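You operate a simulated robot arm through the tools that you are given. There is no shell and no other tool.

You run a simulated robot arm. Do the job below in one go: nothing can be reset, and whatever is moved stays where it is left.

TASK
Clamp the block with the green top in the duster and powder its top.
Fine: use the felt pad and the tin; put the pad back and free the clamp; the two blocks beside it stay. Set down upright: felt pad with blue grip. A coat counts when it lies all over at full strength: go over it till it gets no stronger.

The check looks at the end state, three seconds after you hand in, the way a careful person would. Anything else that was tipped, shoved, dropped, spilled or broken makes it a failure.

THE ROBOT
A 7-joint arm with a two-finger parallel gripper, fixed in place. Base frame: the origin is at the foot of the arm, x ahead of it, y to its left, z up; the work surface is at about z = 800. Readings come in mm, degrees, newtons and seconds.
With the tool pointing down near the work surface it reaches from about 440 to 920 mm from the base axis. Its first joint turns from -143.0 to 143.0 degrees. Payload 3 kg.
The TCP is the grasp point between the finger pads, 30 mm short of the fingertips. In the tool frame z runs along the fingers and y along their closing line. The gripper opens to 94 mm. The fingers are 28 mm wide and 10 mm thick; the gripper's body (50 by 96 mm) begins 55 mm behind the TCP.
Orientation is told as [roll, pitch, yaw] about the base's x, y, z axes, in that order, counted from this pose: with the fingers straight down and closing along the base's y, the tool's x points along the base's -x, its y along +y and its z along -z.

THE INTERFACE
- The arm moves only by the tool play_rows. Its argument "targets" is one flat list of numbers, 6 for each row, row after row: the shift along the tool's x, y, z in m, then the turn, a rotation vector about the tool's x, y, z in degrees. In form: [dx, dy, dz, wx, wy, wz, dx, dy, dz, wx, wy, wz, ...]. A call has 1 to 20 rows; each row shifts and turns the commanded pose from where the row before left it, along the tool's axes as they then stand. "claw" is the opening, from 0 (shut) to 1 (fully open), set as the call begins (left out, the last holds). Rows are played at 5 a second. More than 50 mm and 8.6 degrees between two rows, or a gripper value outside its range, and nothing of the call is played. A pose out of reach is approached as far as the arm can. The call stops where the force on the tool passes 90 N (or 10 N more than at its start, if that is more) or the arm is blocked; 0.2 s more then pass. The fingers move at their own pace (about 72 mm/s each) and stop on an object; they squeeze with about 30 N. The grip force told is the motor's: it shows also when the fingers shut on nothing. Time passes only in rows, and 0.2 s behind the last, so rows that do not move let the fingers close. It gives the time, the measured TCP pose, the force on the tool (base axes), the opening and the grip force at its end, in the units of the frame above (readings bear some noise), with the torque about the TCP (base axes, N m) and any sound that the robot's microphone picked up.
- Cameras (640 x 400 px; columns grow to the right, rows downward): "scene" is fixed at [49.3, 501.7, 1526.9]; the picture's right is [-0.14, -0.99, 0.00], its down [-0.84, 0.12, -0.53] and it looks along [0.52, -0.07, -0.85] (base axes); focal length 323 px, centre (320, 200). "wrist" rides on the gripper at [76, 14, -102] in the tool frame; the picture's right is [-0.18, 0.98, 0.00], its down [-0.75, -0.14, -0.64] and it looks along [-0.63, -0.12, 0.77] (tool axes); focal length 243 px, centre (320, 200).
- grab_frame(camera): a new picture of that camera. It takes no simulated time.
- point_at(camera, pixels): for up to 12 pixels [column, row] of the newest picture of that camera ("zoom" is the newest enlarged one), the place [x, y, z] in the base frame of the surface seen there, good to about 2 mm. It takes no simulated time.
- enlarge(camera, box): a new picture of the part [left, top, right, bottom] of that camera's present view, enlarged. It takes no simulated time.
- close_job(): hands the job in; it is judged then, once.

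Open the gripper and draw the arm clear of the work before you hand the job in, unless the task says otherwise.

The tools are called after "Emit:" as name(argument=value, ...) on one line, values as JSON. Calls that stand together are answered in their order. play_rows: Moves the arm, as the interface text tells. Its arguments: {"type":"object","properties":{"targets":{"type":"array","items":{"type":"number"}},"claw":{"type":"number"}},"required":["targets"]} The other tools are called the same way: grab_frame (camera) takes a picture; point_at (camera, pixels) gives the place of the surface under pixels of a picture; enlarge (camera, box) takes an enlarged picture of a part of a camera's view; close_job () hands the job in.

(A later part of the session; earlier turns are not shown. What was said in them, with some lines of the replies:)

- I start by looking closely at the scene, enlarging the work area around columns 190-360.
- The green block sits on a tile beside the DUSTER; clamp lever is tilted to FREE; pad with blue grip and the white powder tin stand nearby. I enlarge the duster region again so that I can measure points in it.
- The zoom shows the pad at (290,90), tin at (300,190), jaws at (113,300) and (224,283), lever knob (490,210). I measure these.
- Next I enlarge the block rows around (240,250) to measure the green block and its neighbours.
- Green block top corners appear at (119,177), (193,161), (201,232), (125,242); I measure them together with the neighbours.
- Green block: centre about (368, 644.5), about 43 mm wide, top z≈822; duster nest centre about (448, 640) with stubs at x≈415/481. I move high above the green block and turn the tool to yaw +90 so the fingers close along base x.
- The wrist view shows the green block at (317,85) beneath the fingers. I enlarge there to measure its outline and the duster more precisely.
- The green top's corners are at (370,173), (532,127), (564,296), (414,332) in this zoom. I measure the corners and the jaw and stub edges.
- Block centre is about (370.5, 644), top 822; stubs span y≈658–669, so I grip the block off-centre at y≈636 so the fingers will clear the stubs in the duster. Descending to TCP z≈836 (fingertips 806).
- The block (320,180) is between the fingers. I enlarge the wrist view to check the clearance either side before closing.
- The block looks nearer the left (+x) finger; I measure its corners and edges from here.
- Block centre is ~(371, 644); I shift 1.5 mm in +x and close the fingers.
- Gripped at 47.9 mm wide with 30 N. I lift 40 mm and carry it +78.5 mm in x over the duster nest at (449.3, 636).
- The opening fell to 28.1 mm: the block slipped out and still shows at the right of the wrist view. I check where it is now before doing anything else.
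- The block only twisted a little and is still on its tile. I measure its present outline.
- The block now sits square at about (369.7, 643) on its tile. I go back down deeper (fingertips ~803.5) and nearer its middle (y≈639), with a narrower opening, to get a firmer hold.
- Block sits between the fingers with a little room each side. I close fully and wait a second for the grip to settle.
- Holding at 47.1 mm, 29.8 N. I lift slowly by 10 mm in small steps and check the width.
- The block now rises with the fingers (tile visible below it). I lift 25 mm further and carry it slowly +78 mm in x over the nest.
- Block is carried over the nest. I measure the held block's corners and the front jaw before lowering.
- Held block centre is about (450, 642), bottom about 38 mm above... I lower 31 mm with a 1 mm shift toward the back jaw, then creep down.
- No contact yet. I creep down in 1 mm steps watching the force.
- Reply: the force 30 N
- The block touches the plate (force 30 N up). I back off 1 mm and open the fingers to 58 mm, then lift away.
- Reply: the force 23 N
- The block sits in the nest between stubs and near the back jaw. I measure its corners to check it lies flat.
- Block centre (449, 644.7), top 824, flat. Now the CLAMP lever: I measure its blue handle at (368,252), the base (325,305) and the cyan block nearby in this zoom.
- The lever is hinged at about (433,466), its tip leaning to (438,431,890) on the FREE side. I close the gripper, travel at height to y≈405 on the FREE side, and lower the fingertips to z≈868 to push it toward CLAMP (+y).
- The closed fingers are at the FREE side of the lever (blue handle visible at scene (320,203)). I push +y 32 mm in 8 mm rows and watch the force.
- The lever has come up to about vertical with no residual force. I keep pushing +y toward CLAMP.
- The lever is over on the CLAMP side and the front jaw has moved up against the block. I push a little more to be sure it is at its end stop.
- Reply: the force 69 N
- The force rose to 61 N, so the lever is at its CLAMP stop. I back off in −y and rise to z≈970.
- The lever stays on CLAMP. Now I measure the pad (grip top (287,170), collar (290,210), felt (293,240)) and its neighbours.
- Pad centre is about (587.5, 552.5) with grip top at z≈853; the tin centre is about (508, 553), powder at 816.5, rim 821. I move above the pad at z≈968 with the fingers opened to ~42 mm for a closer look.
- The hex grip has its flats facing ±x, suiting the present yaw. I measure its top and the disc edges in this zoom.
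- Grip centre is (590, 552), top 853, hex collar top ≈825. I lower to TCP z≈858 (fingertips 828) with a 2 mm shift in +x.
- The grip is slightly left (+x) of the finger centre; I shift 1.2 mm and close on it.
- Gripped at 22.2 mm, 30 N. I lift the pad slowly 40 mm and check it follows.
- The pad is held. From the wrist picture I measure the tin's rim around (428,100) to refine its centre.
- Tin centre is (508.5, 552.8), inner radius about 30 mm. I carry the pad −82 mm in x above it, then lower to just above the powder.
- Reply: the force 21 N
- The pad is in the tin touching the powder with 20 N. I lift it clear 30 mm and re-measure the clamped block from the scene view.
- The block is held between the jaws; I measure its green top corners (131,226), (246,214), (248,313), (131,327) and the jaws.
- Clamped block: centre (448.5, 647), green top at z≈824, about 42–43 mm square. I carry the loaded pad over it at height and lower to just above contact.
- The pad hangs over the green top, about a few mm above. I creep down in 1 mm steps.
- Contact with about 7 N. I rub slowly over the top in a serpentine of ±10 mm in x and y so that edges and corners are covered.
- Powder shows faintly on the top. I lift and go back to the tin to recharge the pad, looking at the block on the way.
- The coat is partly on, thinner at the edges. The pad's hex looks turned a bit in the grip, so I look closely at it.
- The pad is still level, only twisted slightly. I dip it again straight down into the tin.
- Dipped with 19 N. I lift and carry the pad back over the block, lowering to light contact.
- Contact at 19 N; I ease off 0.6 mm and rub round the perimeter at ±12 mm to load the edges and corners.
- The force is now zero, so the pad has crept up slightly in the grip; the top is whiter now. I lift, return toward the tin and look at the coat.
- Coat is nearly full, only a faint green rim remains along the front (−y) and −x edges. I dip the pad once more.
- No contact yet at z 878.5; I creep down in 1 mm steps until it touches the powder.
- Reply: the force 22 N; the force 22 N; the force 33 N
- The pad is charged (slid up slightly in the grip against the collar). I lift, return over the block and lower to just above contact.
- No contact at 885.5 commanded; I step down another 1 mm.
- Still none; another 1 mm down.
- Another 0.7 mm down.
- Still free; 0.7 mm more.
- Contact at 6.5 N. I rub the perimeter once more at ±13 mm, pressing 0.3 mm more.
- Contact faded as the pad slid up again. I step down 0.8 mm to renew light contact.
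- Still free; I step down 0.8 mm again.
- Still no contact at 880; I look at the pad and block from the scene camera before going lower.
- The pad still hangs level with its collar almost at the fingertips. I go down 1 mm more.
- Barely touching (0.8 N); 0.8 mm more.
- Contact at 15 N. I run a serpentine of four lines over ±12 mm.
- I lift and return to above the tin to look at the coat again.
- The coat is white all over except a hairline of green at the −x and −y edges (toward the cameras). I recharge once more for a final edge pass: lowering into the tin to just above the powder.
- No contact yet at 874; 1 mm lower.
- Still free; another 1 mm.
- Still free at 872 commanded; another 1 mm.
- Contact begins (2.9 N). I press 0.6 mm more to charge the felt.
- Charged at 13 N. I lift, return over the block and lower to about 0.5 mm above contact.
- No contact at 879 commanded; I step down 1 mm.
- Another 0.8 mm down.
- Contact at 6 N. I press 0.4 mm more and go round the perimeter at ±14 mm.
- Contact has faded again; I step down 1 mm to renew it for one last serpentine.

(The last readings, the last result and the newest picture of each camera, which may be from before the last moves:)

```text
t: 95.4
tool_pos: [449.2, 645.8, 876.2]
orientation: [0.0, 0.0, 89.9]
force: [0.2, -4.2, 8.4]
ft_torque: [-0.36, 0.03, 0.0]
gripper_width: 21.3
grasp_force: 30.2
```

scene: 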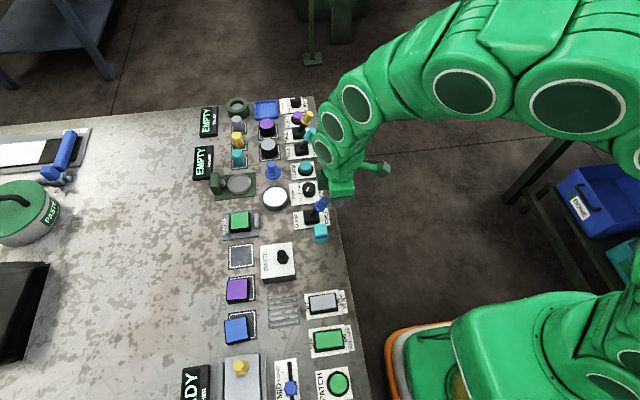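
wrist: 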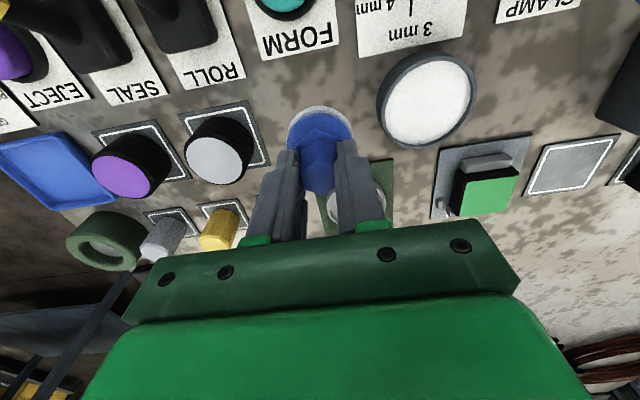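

Contact 8 N. I run a serpentine along y over ±13 mm.

Emit:
play_rows(targets=[0.0065, 0.0065, 0.0003, 0, 0, 0, 0.0065, 0.0065, 0, 0, 0, 0, -0.00867, 0, 0, 0, 0, 0, -0.00867, 0, 0, 0, 0, 0, -0.00866, 0, 0, 0, 0, 0, 0, -0.00867, 0, 0, 0, 0, 0.00867, 0, 0, 0, 0, 0, 0.00867, 0, 0, 0, 0, 0, 0.00866, 0, 0, 0, 0, 0, 0, -0.00867, 0, 0, 0, 0, -0.00867, 0, 0, 0, 0, 0, -0.00867, 0, 0, 0, 0, 0, -0.00866, 0, 0, 0, 0, 0, 0, -0.00866, 0, 0, 0, 0, 0.00867, 0, 0, 0, 0, 0, 0.00867, 0, 0, 0, 0, 0, 0.00866, 0, 0, 0, 0, 0, -0.0065, 0.0065, 0, 0, 0, 0, -0.0065, 0.0065, 0, 0, 0, 0])

Emit:
play_rows(targets=[0, 0, -0.003, 0, 0, 0, 0, 0, -0.008, 0, 0, 0, 0, 0, -0.01, 0, 0, 0, 0, 0, -0.0105, 0, 0, 0, 0.006, -0.004, 0, 0, 0, 0, 0.0135, -0.0086, 0, 0, 0, 0, 0.0185, -0.0116, 0, 0, 0, 0, 0.0185, -0.0116, 0, 0, 0, 0, 0.0185, -0.0116, 0, 0, 0, 0, 0.0135, -0.0086, 0, 0, 0, 0, 0.006, -0.004, 0, 0, 0, 0, 0, 0, 0, 0, 0, 0])

Emit:
enlarge(camera="scene", box=[220, 200, 268, 240])

Emit:
enlarge(camera="scene", box=[250, 150, 314, 210])

Emit:
enlarge(camera="wrist", box=[240, 90, 400, 200])

```text
t: 99.4
tool_pos: [448.4, 645.6, 874.5]
orientation: [-0.1, 0.0, 89.9]
force: [3.5, -3.3, 7.0]
ft_torque: [-0.11, -0.13, -0.04]
gripper_width: 21.2
grasp_force: 30.5
```

```text
t: 102.0
tool_pos: [507.5, 550.8, 905.3]
orientation: [0.0, 0.0, 89.9]
force: [-0.3, -0.3, -0.8]
ft_torque: [0.01, -0.02, 0.02]
gripper_width: 21.4
grasp_force: 30.0
```

```text
10.00 times, centred on (244, 220) of scene
```

zoom: 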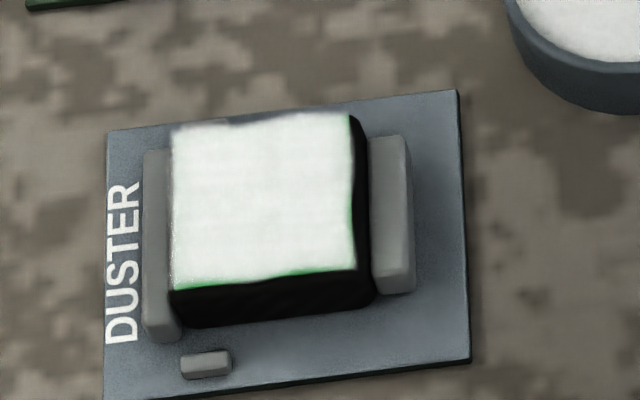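

```text
6.67 times, centred on (282, 180) of scene
```

zoom: 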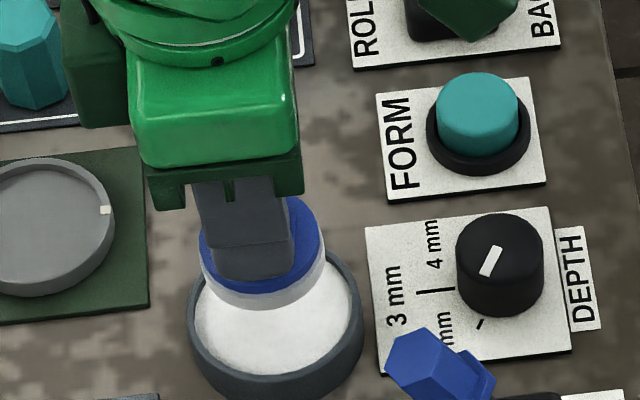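

```text
3.64 times, centred on (320, 145) of wrist
```

zoom: 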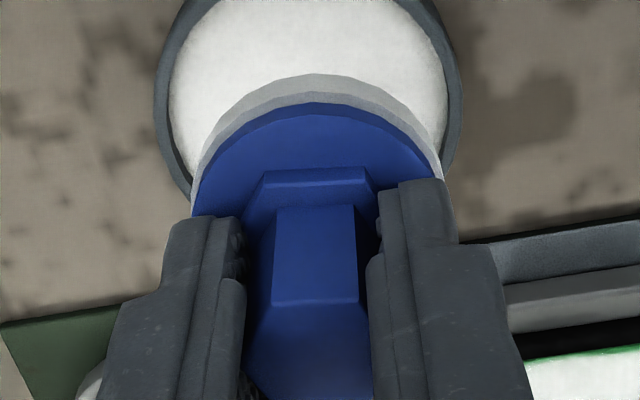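

The coat picture is unchanged from the previous pass, so it is at full strength; the hairline is only the coat's edge seen from the camera side. Now I measure the held pad's disc relative to the TCP before putting it back.

Emit:
point_at(camera="zoom", pixels=[[318, 108], [318, 80], [197, 205], [430, 165], [440, 175], [200, 180], [290, 290], [300, 370], [320, 178]])

```text
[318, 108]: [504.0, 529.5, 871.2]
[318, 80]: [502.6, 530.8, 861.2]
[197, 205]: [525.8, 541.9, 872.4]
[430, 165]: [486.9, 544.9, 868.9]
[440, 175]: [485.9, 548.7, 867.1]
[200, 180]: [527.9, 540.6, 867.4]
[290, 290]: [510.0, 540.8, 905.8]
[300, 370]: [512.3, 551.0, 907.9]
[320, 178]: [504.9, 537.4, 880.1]
```

The disc is centred on the TCP and level, with its bottom about 52 mm below the TCP. I carry it back to (590.7, 552.5) and lower to about 3 mm above the bench.

Emit:
play_rows(targets=[0, -0.008, 0, 0, 0, 0, 0, -0.015, 0, 0, 0, 0, 0, -0.018, 0, 0, 0, 0, 0, -0.018, 0, 0, 0, 0, 0, -0.015, 0, 0, 0, 0, 0, -0.0082, 0, 0, 0, 0, 0, 0, 0, 0, 0, 0, 0, 0, 0.015, 0, 0, 0, 0, 0, 0.018, 0, 0, 0, 0, 0, 0.012, 0, 0, 0, 0, 0, 0.006, 0, 0, 0, 0, 0, 0, 0, 0, 0])

Emit:
enlarge(camera="scene", box=[240, 130, 320, 190])

Emit:
enlarge(camera="wrist", box=[240, 90, 400, 200])

```text
t: 104.6
tool_pos: [590.3, 551.5, 855.7]
orientation: [-0.1, 0.0, 89.9]
force: [-0.1, 0.0, -1.0]
ft_torque: [-0.03, -0.01, 0.02]
gripper_width: 21.5
grasp_force: 29.8
```

```text
6.67 times, centred on (280, 160) of scene
```

zoom: 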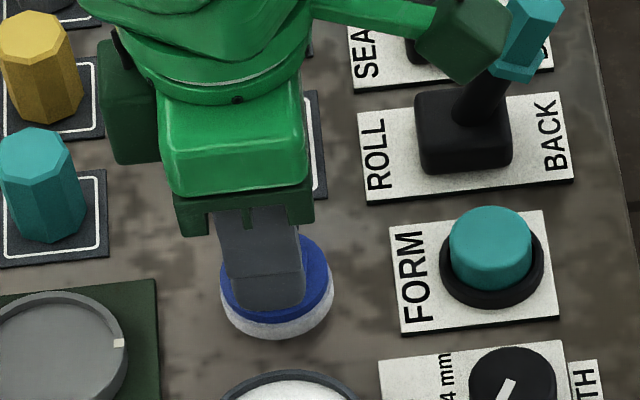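

```text
3.64 times, centred on (320, 145) of wrist
```

zoom: 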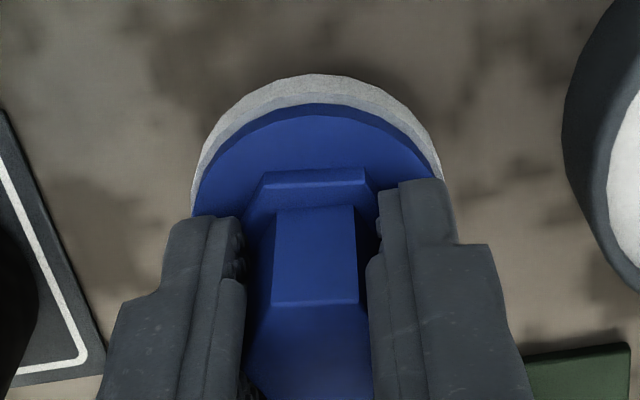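

The pad is about 4 mm above its place. I lower in small steps, watching the force.

Emit:
play_rows(targets=[0, 0, 0.001, 0, 0, 0, 0, 0, 0.001, 0, 0, 0, 0, 0, 0.001, 0, 0, 0, 0, 0, 0, 0, 0, 0])

```text
t: 105.6
tool_pos: [590.9, 552.7, 851.4]
orientation: [0.1, 0.1, 89.9]
force: [0.2, -0.8, -1.0]
ft_torque: [-0.02, 0.0, 0.02]
gripper_width: 21.3
grasp_force: 29.9
```

No contact at 853 commanded; 0.7 mm more.

Emit:
play_rows(targets=[0, 0, 0.0007, 0, 0, 0, 0, 0, 0, 0, 0, 0])

```text
t: 106.2
tool_pos: [589.6, 552.0, 850.6]
orientation: [0.0, 0.0, 89.9]
force: [-0.3, 0.0, -1.0]
ft_torque: [-0.01, 0.03, -0.06]
gripper_width: 21.1
grasp_force: 30.1
```

Still free; another 0.7 mm.

Emit:
play_rows(targets=[0, 0, 0.0007, 0, 0, 0, 0, 0, 0, 0, 0, 0])

```text
t: 106.8
tool_pos: [591.6, 551.1, 850.2]
orientation: [0.0, -0.1, 89.9]
force: [0.0, -0.9, 0.6]
ft_torque: [0.05, 0.0, -0.01]
gripper_width: 21.2
grasp_force: 29.9
```

Just about to touch (0.6 N); another 0.6 mm.

Emit:
play_rows(targets=[0, 0, 0.0006, 0, 0, 0, 0, 0, 0, 0, 0, 0])

```text
t: 107.4
tool_pos: [589.7, 552.8, 850.8]
orientation: [-0.1, -0.1, 89.9]
force: [0.8, -1.5, 12.2]
ft_torque: [0.14, 0.06, 0.0]
gripper_width: 21.2
grasp_force: 30.5
```

The pad is seated (12 N). I open the fingers to 42 mm and rise straight up.

Emit:
play_rows(targets=[0, 0, 0, 0, 0, 0, 0, 0, 0, 0, 0, 0, 0, 0, -0.003, 0, 0, 0, 0, 0, -0.01, 0, 0, 0, 0, 0, -0.025, 0, 0, 0, 0, 0, -0.04, 0, 0, 0, 0, 0, -0.04, 0, 0, 0, 0, 0, 0, 0, 0, 0], claw=0.45)

Emit:
grab_frame(camera="wrist")

Emit:
enlarge(camera="wrist", box=[256, 40, 384, 120])

Emit:
enlarge(camera="scene", box=[200, 130, 328, 210])

```text
t: 109.2
tool_pos: [589.7, 552.6, 968.6]
orientation: [0.0, 0.1, 90.0]
force: [-0.9, 0.2, -0.2]
ft_torque: [0.0, 0.01, 0.02]
gripper_width: 42.2
grasp_force: 0.0
```

```text
taken
```

wrist: 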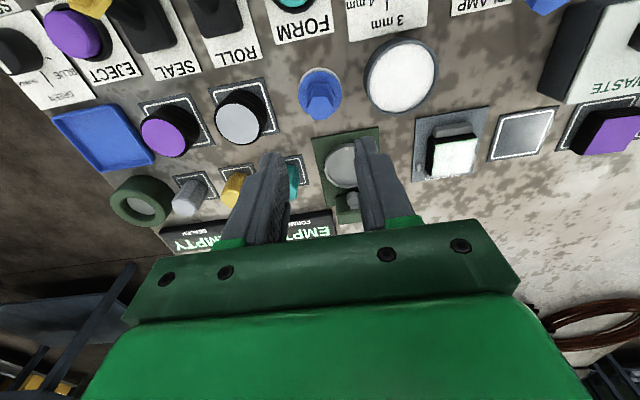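

```text
5.00 times, centred on (320, 80) of wrist
```

zoom: 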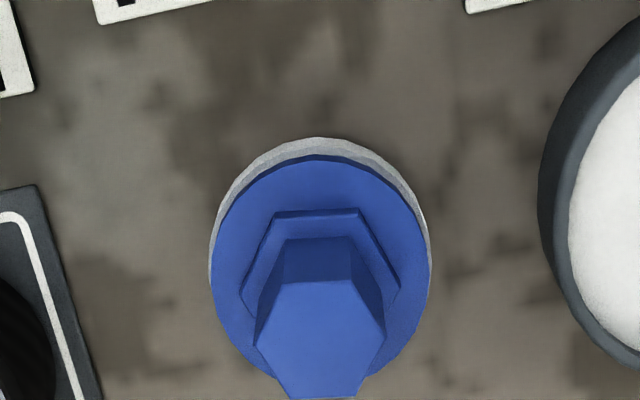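

```text
5.00 times, centred on (264, 170) of scene
```

zoom: 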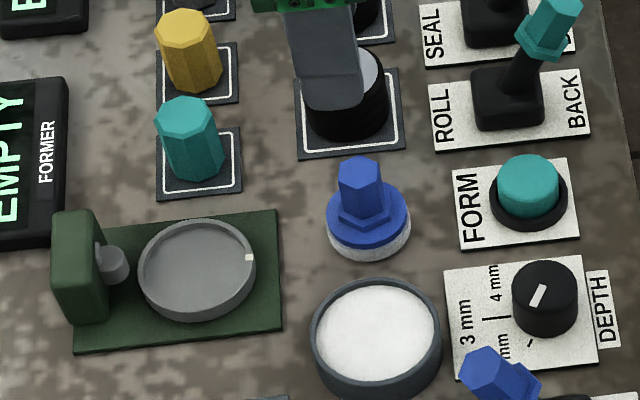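

The pad stands upright in its place. Before freeing the clamp I check the coat from this other viewpoint (wrist picture, block at (452,155)).

Emit:
enlarge(camera="wrist", box=[412, 100, 492, 190])

Emit:
enlarge(camera="scene", box=[225, 200, 257, 240])

```text
4.44 times, centred on (452, 145) of wrist
```

zoom: 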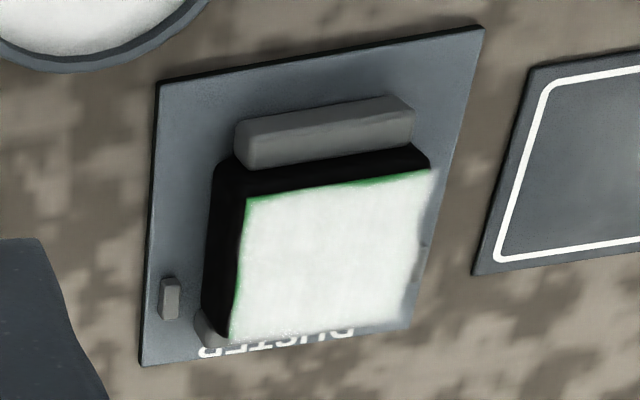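

```text
10.00 times, centred on (241, 220) of scene
```

zoom: 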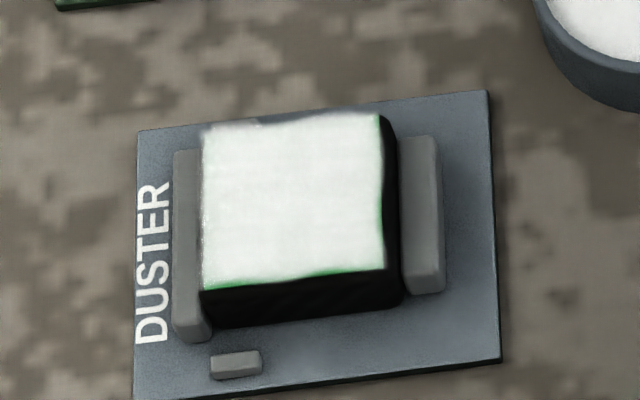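

From this side the green hairline shows on the opposite edge, so it is just the coat's thickness seen obliquely; the coat covers everything evenly. Now I go to the CLAMP side of the lever: closed fingers to (435, 537) at height, and check the lever first.

Emit:
play_rows(targets=[0.0039, 0.0311, 0, 0, 0, 0, 0.0039, 0.0311, 0, 0, 0, 0, 0.0039, 0.0311, 0, 0, 0, 0, 0.0039, 0.0311, 0, 0, 0, 0, 0, 0.0313, 0, 0, 0, 0, 0, 0, 0, 0, 0, 0], claw=0.0)

Emit:
grab_frame(camera="wrist")

Emit:
enlarge(camera="scene", box=[240, 160, 368, 240])

```text
t: 110.6
tool_pos: [435.9, 534.0, 968.8]
orientation: [0.0, -0.1, 89.9]
force: [-0.4, -0.1, 0.4]
ft_torque: [0.01, -0.01, 0.0]
gripper_width: 0.0
grasp_force: 29.9
```

```text
taken
```

wrist: 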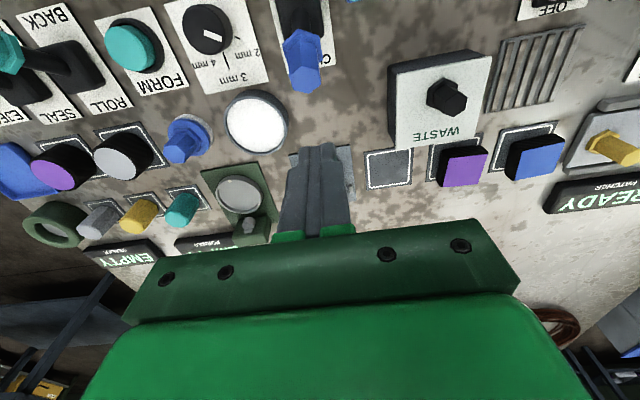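

```text
5.00 times, centred on (304, 200) of scene
```

zoom: 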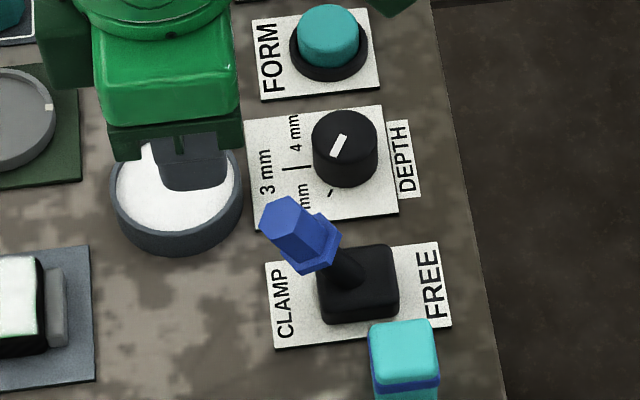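

I measure the lever's handle (tip (280,215), near edge (265,230), collar (320,255)) from this zoom.

Emit:
point_at(camera="zoom", pixels=[[280, 205], [265, 212], [268, 235], [290, 262], [305, 230], [322, 262], [345, 270], [358, 260]])

```text
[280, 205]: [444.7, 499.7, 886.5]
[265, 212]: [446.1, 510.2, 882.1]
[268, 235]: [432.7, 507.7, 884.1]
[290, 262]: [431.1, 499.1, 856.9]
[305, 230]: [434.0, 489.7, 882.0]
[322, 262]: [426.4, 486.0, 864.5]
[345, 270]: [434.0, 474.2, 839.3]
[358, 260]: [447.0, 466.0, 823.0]
```

The handle reaches y≈511 at most; the fingers' front edge would be at ≈521. I descend to TCP z≈898 on the CLAMP side.

Emit:
play_rows(targets=[-0.002, 0, 0.03, 0, 0, 0, 0, 0, 0.025, 0, 0, 0, 0, 0, 0.016, 0, 0, 0, 0, 0, 0, 0, 0, 0])

Emit:
play_rows(targets=[0.008, 0, 0, 0, 0, 0, 0.008, 0, 0, 0, 0, 0, 0.008, 0, 0, 0, 0, 0, 0.008, 0, 0, 0, 0, 0, 0.006, 0, 0, 0, 0, 0, 0, 0, 0, 0, 0, 0])

Emit:
enlarge(camera="scene", box=[220, 160, 348, 240])

```text
t: 111.6
tool_pos: [434.3, 540.7, 897.9]
orientation: [0.1, 0.0, 89.9]
force: [0.0, -0.3, 0.5]
ft_torque: [0.0, -0.03, -0.01]
gripper_width: 0.2
grasp_force: 30.1
```

```text
t: 113.0
tool_pos: [433.8, 502.0, 899.2]
orientation: [0.0, -0.1, 90.0]
force: [0.5, 1.0, 0.8]
ft_torque: [-0.02, -0.01, -0.01]
gripper_width: 0.0
grasp_force: 30.0
```

```text
5.00 times, centred on (284, 200) of scene
```

zoom: 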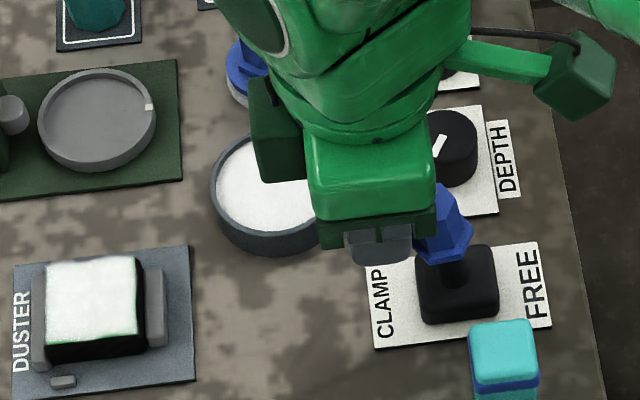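

The lever is at about vertical. I keep pushing −y toward FREE.

Emit:
play_rows(targets=[0.006, 0, 0, 0, 0, 0, 0.006, 0, 0, 0, 0, 0, 0.006, 0, 0, 0, 0, 0, 0.006, 0, 0, 0, 0, 0, 0.003, 0, 0, 0, 0, 0, 0, 0, 0, 0, 0, 0])

Emit:
enlarge(camera="scene", box=[220, 160, 348, 240])

```text
t: 114.4
tool_pos: [435.0, 473.4, 896.0]
orientation: [-0.1, 0.0, 89.9]
force: [0.1, -0.6, -0.1]
ft_torque: [0.0, -0.03, -0.04]
gripper_width: 0.1
grasp_force: 30.3
```

```text
5.00 times, centred on (284, 200) of scene
```

zoom: 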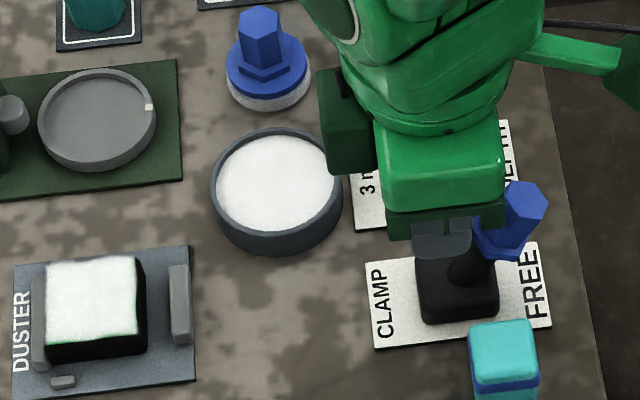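

The jaw has opened and the lever leans to FREE. I push a little more to reach the end stop.

Emit:
play_rows(targets=[0.003, 0, 0, 0, 0, 0, 0.003, 0, 0, 0, 0, 0, 0, 0, 0, 0, 0, 0])

```text
t: 115.2
tool_pos: [434.4, 467.0, 898.1]
orientation: [-0.1, -0.1, 90.1]
force: [0.0, -0.3, -0.3]
ft_torque: [-0.02, 0.02, 0.03]
gripper_width: 0.0
grasp_force: 29.6
```

No resistance yet; I check the lever against its starting position.

Emit:
enlarge(camera="scene", box=[260, 180, 356, 240])

```text
6.67 times, centred on (308, 210) of scene
```

zoom: 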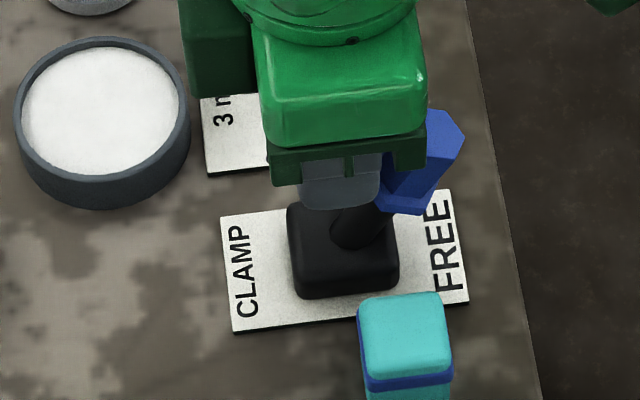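

Emit:
point_at(camera="zoom", pixels=[[445, 125], [455, 150], [420, 190], [410, 207], [435, 140], [380, 215]])

```text
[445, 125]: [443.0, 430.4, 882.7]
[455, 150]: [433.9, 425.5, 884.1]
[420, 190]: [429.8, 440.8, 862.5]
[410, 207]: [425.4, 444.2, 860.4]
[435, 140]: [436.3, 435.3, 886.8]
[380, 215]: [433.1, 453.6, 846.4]
```

The handle tip is at y≈426–435, as at the start. I nudge 3 mm more to feel the stop.

Emit:
play_rows(targets=[0.002, 0, 0, 0, 0, 0, 0.001, 0, 0, 0, 0, 0, 0, 0, 0, 0, 0, 0])

```text
t: 116.0
tool_pos: [434.7, 467.1, 897.7]
orientation: [0.1, -0.2, 89.9]
force: [-5.6, 19.8, 7.6]
ft_torque: [0.57, 0.03, -0.02]
gripper_width: 0.0
grasp_force: 30.1
```

The stop is felt (20 N): the lever is fully at FREE. I back off +y, rise and draw the arm clear, opening the gripper.

Emit:
play_rows(targets=[-0.005, 0, 0, 0, 0, 0, -0.02, 0, 0, 0, 0, 0, 0, 0, -0.03, 0, 0, 0, 0, 0, -0.045, 0, 0, 0, 0, 0, -0.045, 0, 0, 0, 0, 0, -0.045, 0, 0, 0, 0, 0, 0, 0, 0, 0])

Emit:
play_rows(targets=[0.03, 0.03, -0.02, 0, 0, 0, 0.03, 0.03, -0.02, 0, 0, 0, 0.03, 0, -0.01, 0, 0, 0, 0.03, 0, 0, 0, 0, 0, 0.03, 0, 0, 0, 0, 0, 0, 0, 0, 0, 0, 0], claw=1.0)

Emit:
grab_frame(camera="scene")

Emit:
enlarge(camera="scene", box=[190, 130, 350, 230])

Emit:
enlarge(camera="scene", box=[190, 190, 350, 340])

```text
t: 117.6
tool_pos: [433.1, 489.7, 1062.3]
orientation: [0.0, 0.0, 89.9]
force: [-0.2, 0.0, 0.5]
ft_torque: [-0.04, -0.03, 0.02]
gripper_width: 0.2
grasp_force: 29.9
```

```text
t: 119.0
tool_pos: [374.9, 338.4, 1109.7]
orientation: [0.0, 0.0, 90.0]
force: [-0.5, 0.3, 0.4]
ft_torque: [-0.02, 0.01, -0.02]
gripper_width: 94.0
grasp_force: 0.1
```

```text
taken
```

scene: 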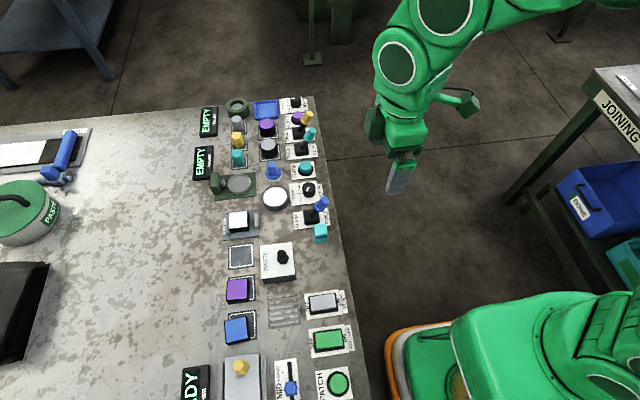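

```text
4.00 times, centred on (270, 180) of scene
```

zoom: 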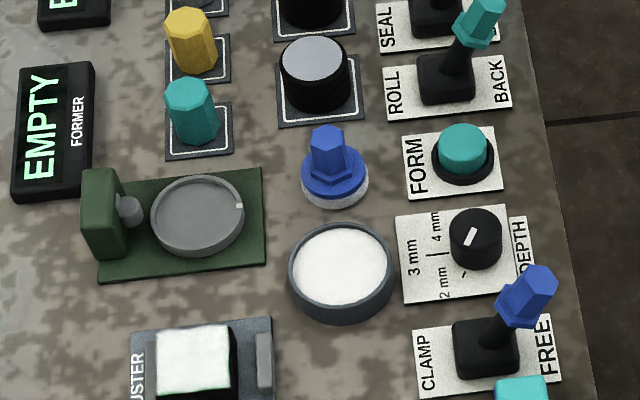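

```text
2.67 times, centred on (270, 265) of scene
```

zoom: 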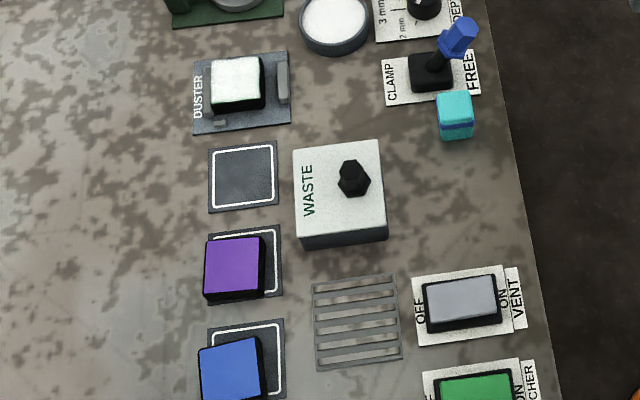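

Everything is in place: pad upright, lever at FREE, neighbours untouched, arm clear. A last close look at the coat and the pad before handing in.

Emit:
enlarge(camera="scene", box=[225, 200, 257, 240])

Emit:
enlarge(camera="scene", box=[250, 150, 306, 220])

```text
10.00 times, centred on (241, 220) of scene
```

zoom: 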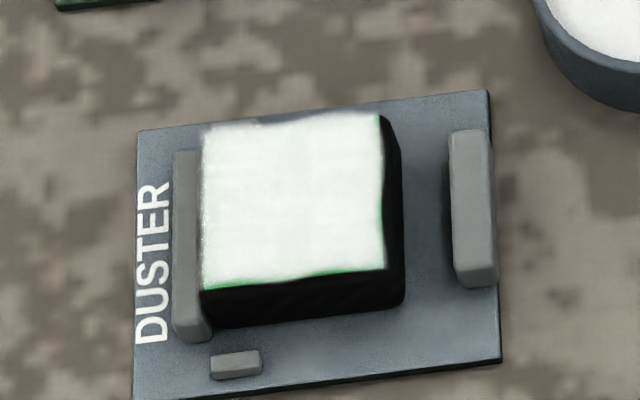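

```text
5.71 times, centred on (278, 185) of scene
```

zoom: 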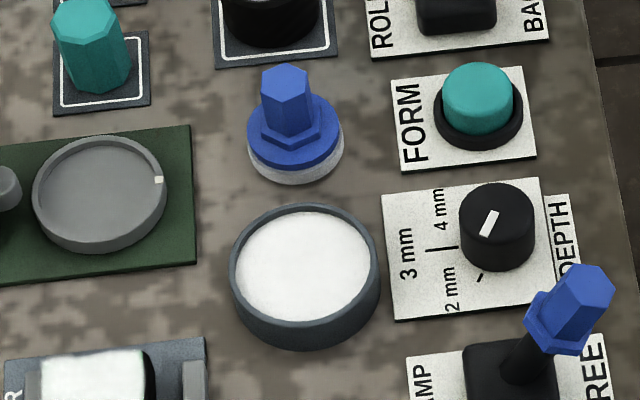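

The block's top is evenly white, the jaw is open, the pad stands upright at its place, the tin is unmoved and the gripper is open and clear. I hand in the job.

Emit:
close_job()

```text
The job is handed in.
```

The green-topped block's top is powdered, and the job is handed in. The block is still in the duster, with the clamp freed.

- **Coat:** the last loaded pass made no visible change, so I took it as full strength. A hairline of green still shows at the edges nearest whichever camera looks. It shifts with the view, so I read it as the thickness of the coat rather than bare spots.
- **Felt pad:** it stands upright where I picked it up, next to the tin. It turned and slid up a little in the gripper during rubbing, but stayed level.
- **Clamp:** I pushed the lever back to its FREE stop, and the jaw opened.
- **Neighbours:** in the last pictures the purple and blue blocks and the tin sit where they started, and I saw no powder spilled.
- **First lift:** the green block slipped out of the fingers on the first try. It only twisted a little on its tile, and the second grip held.

The gripper is open and the arm is clear of the work.
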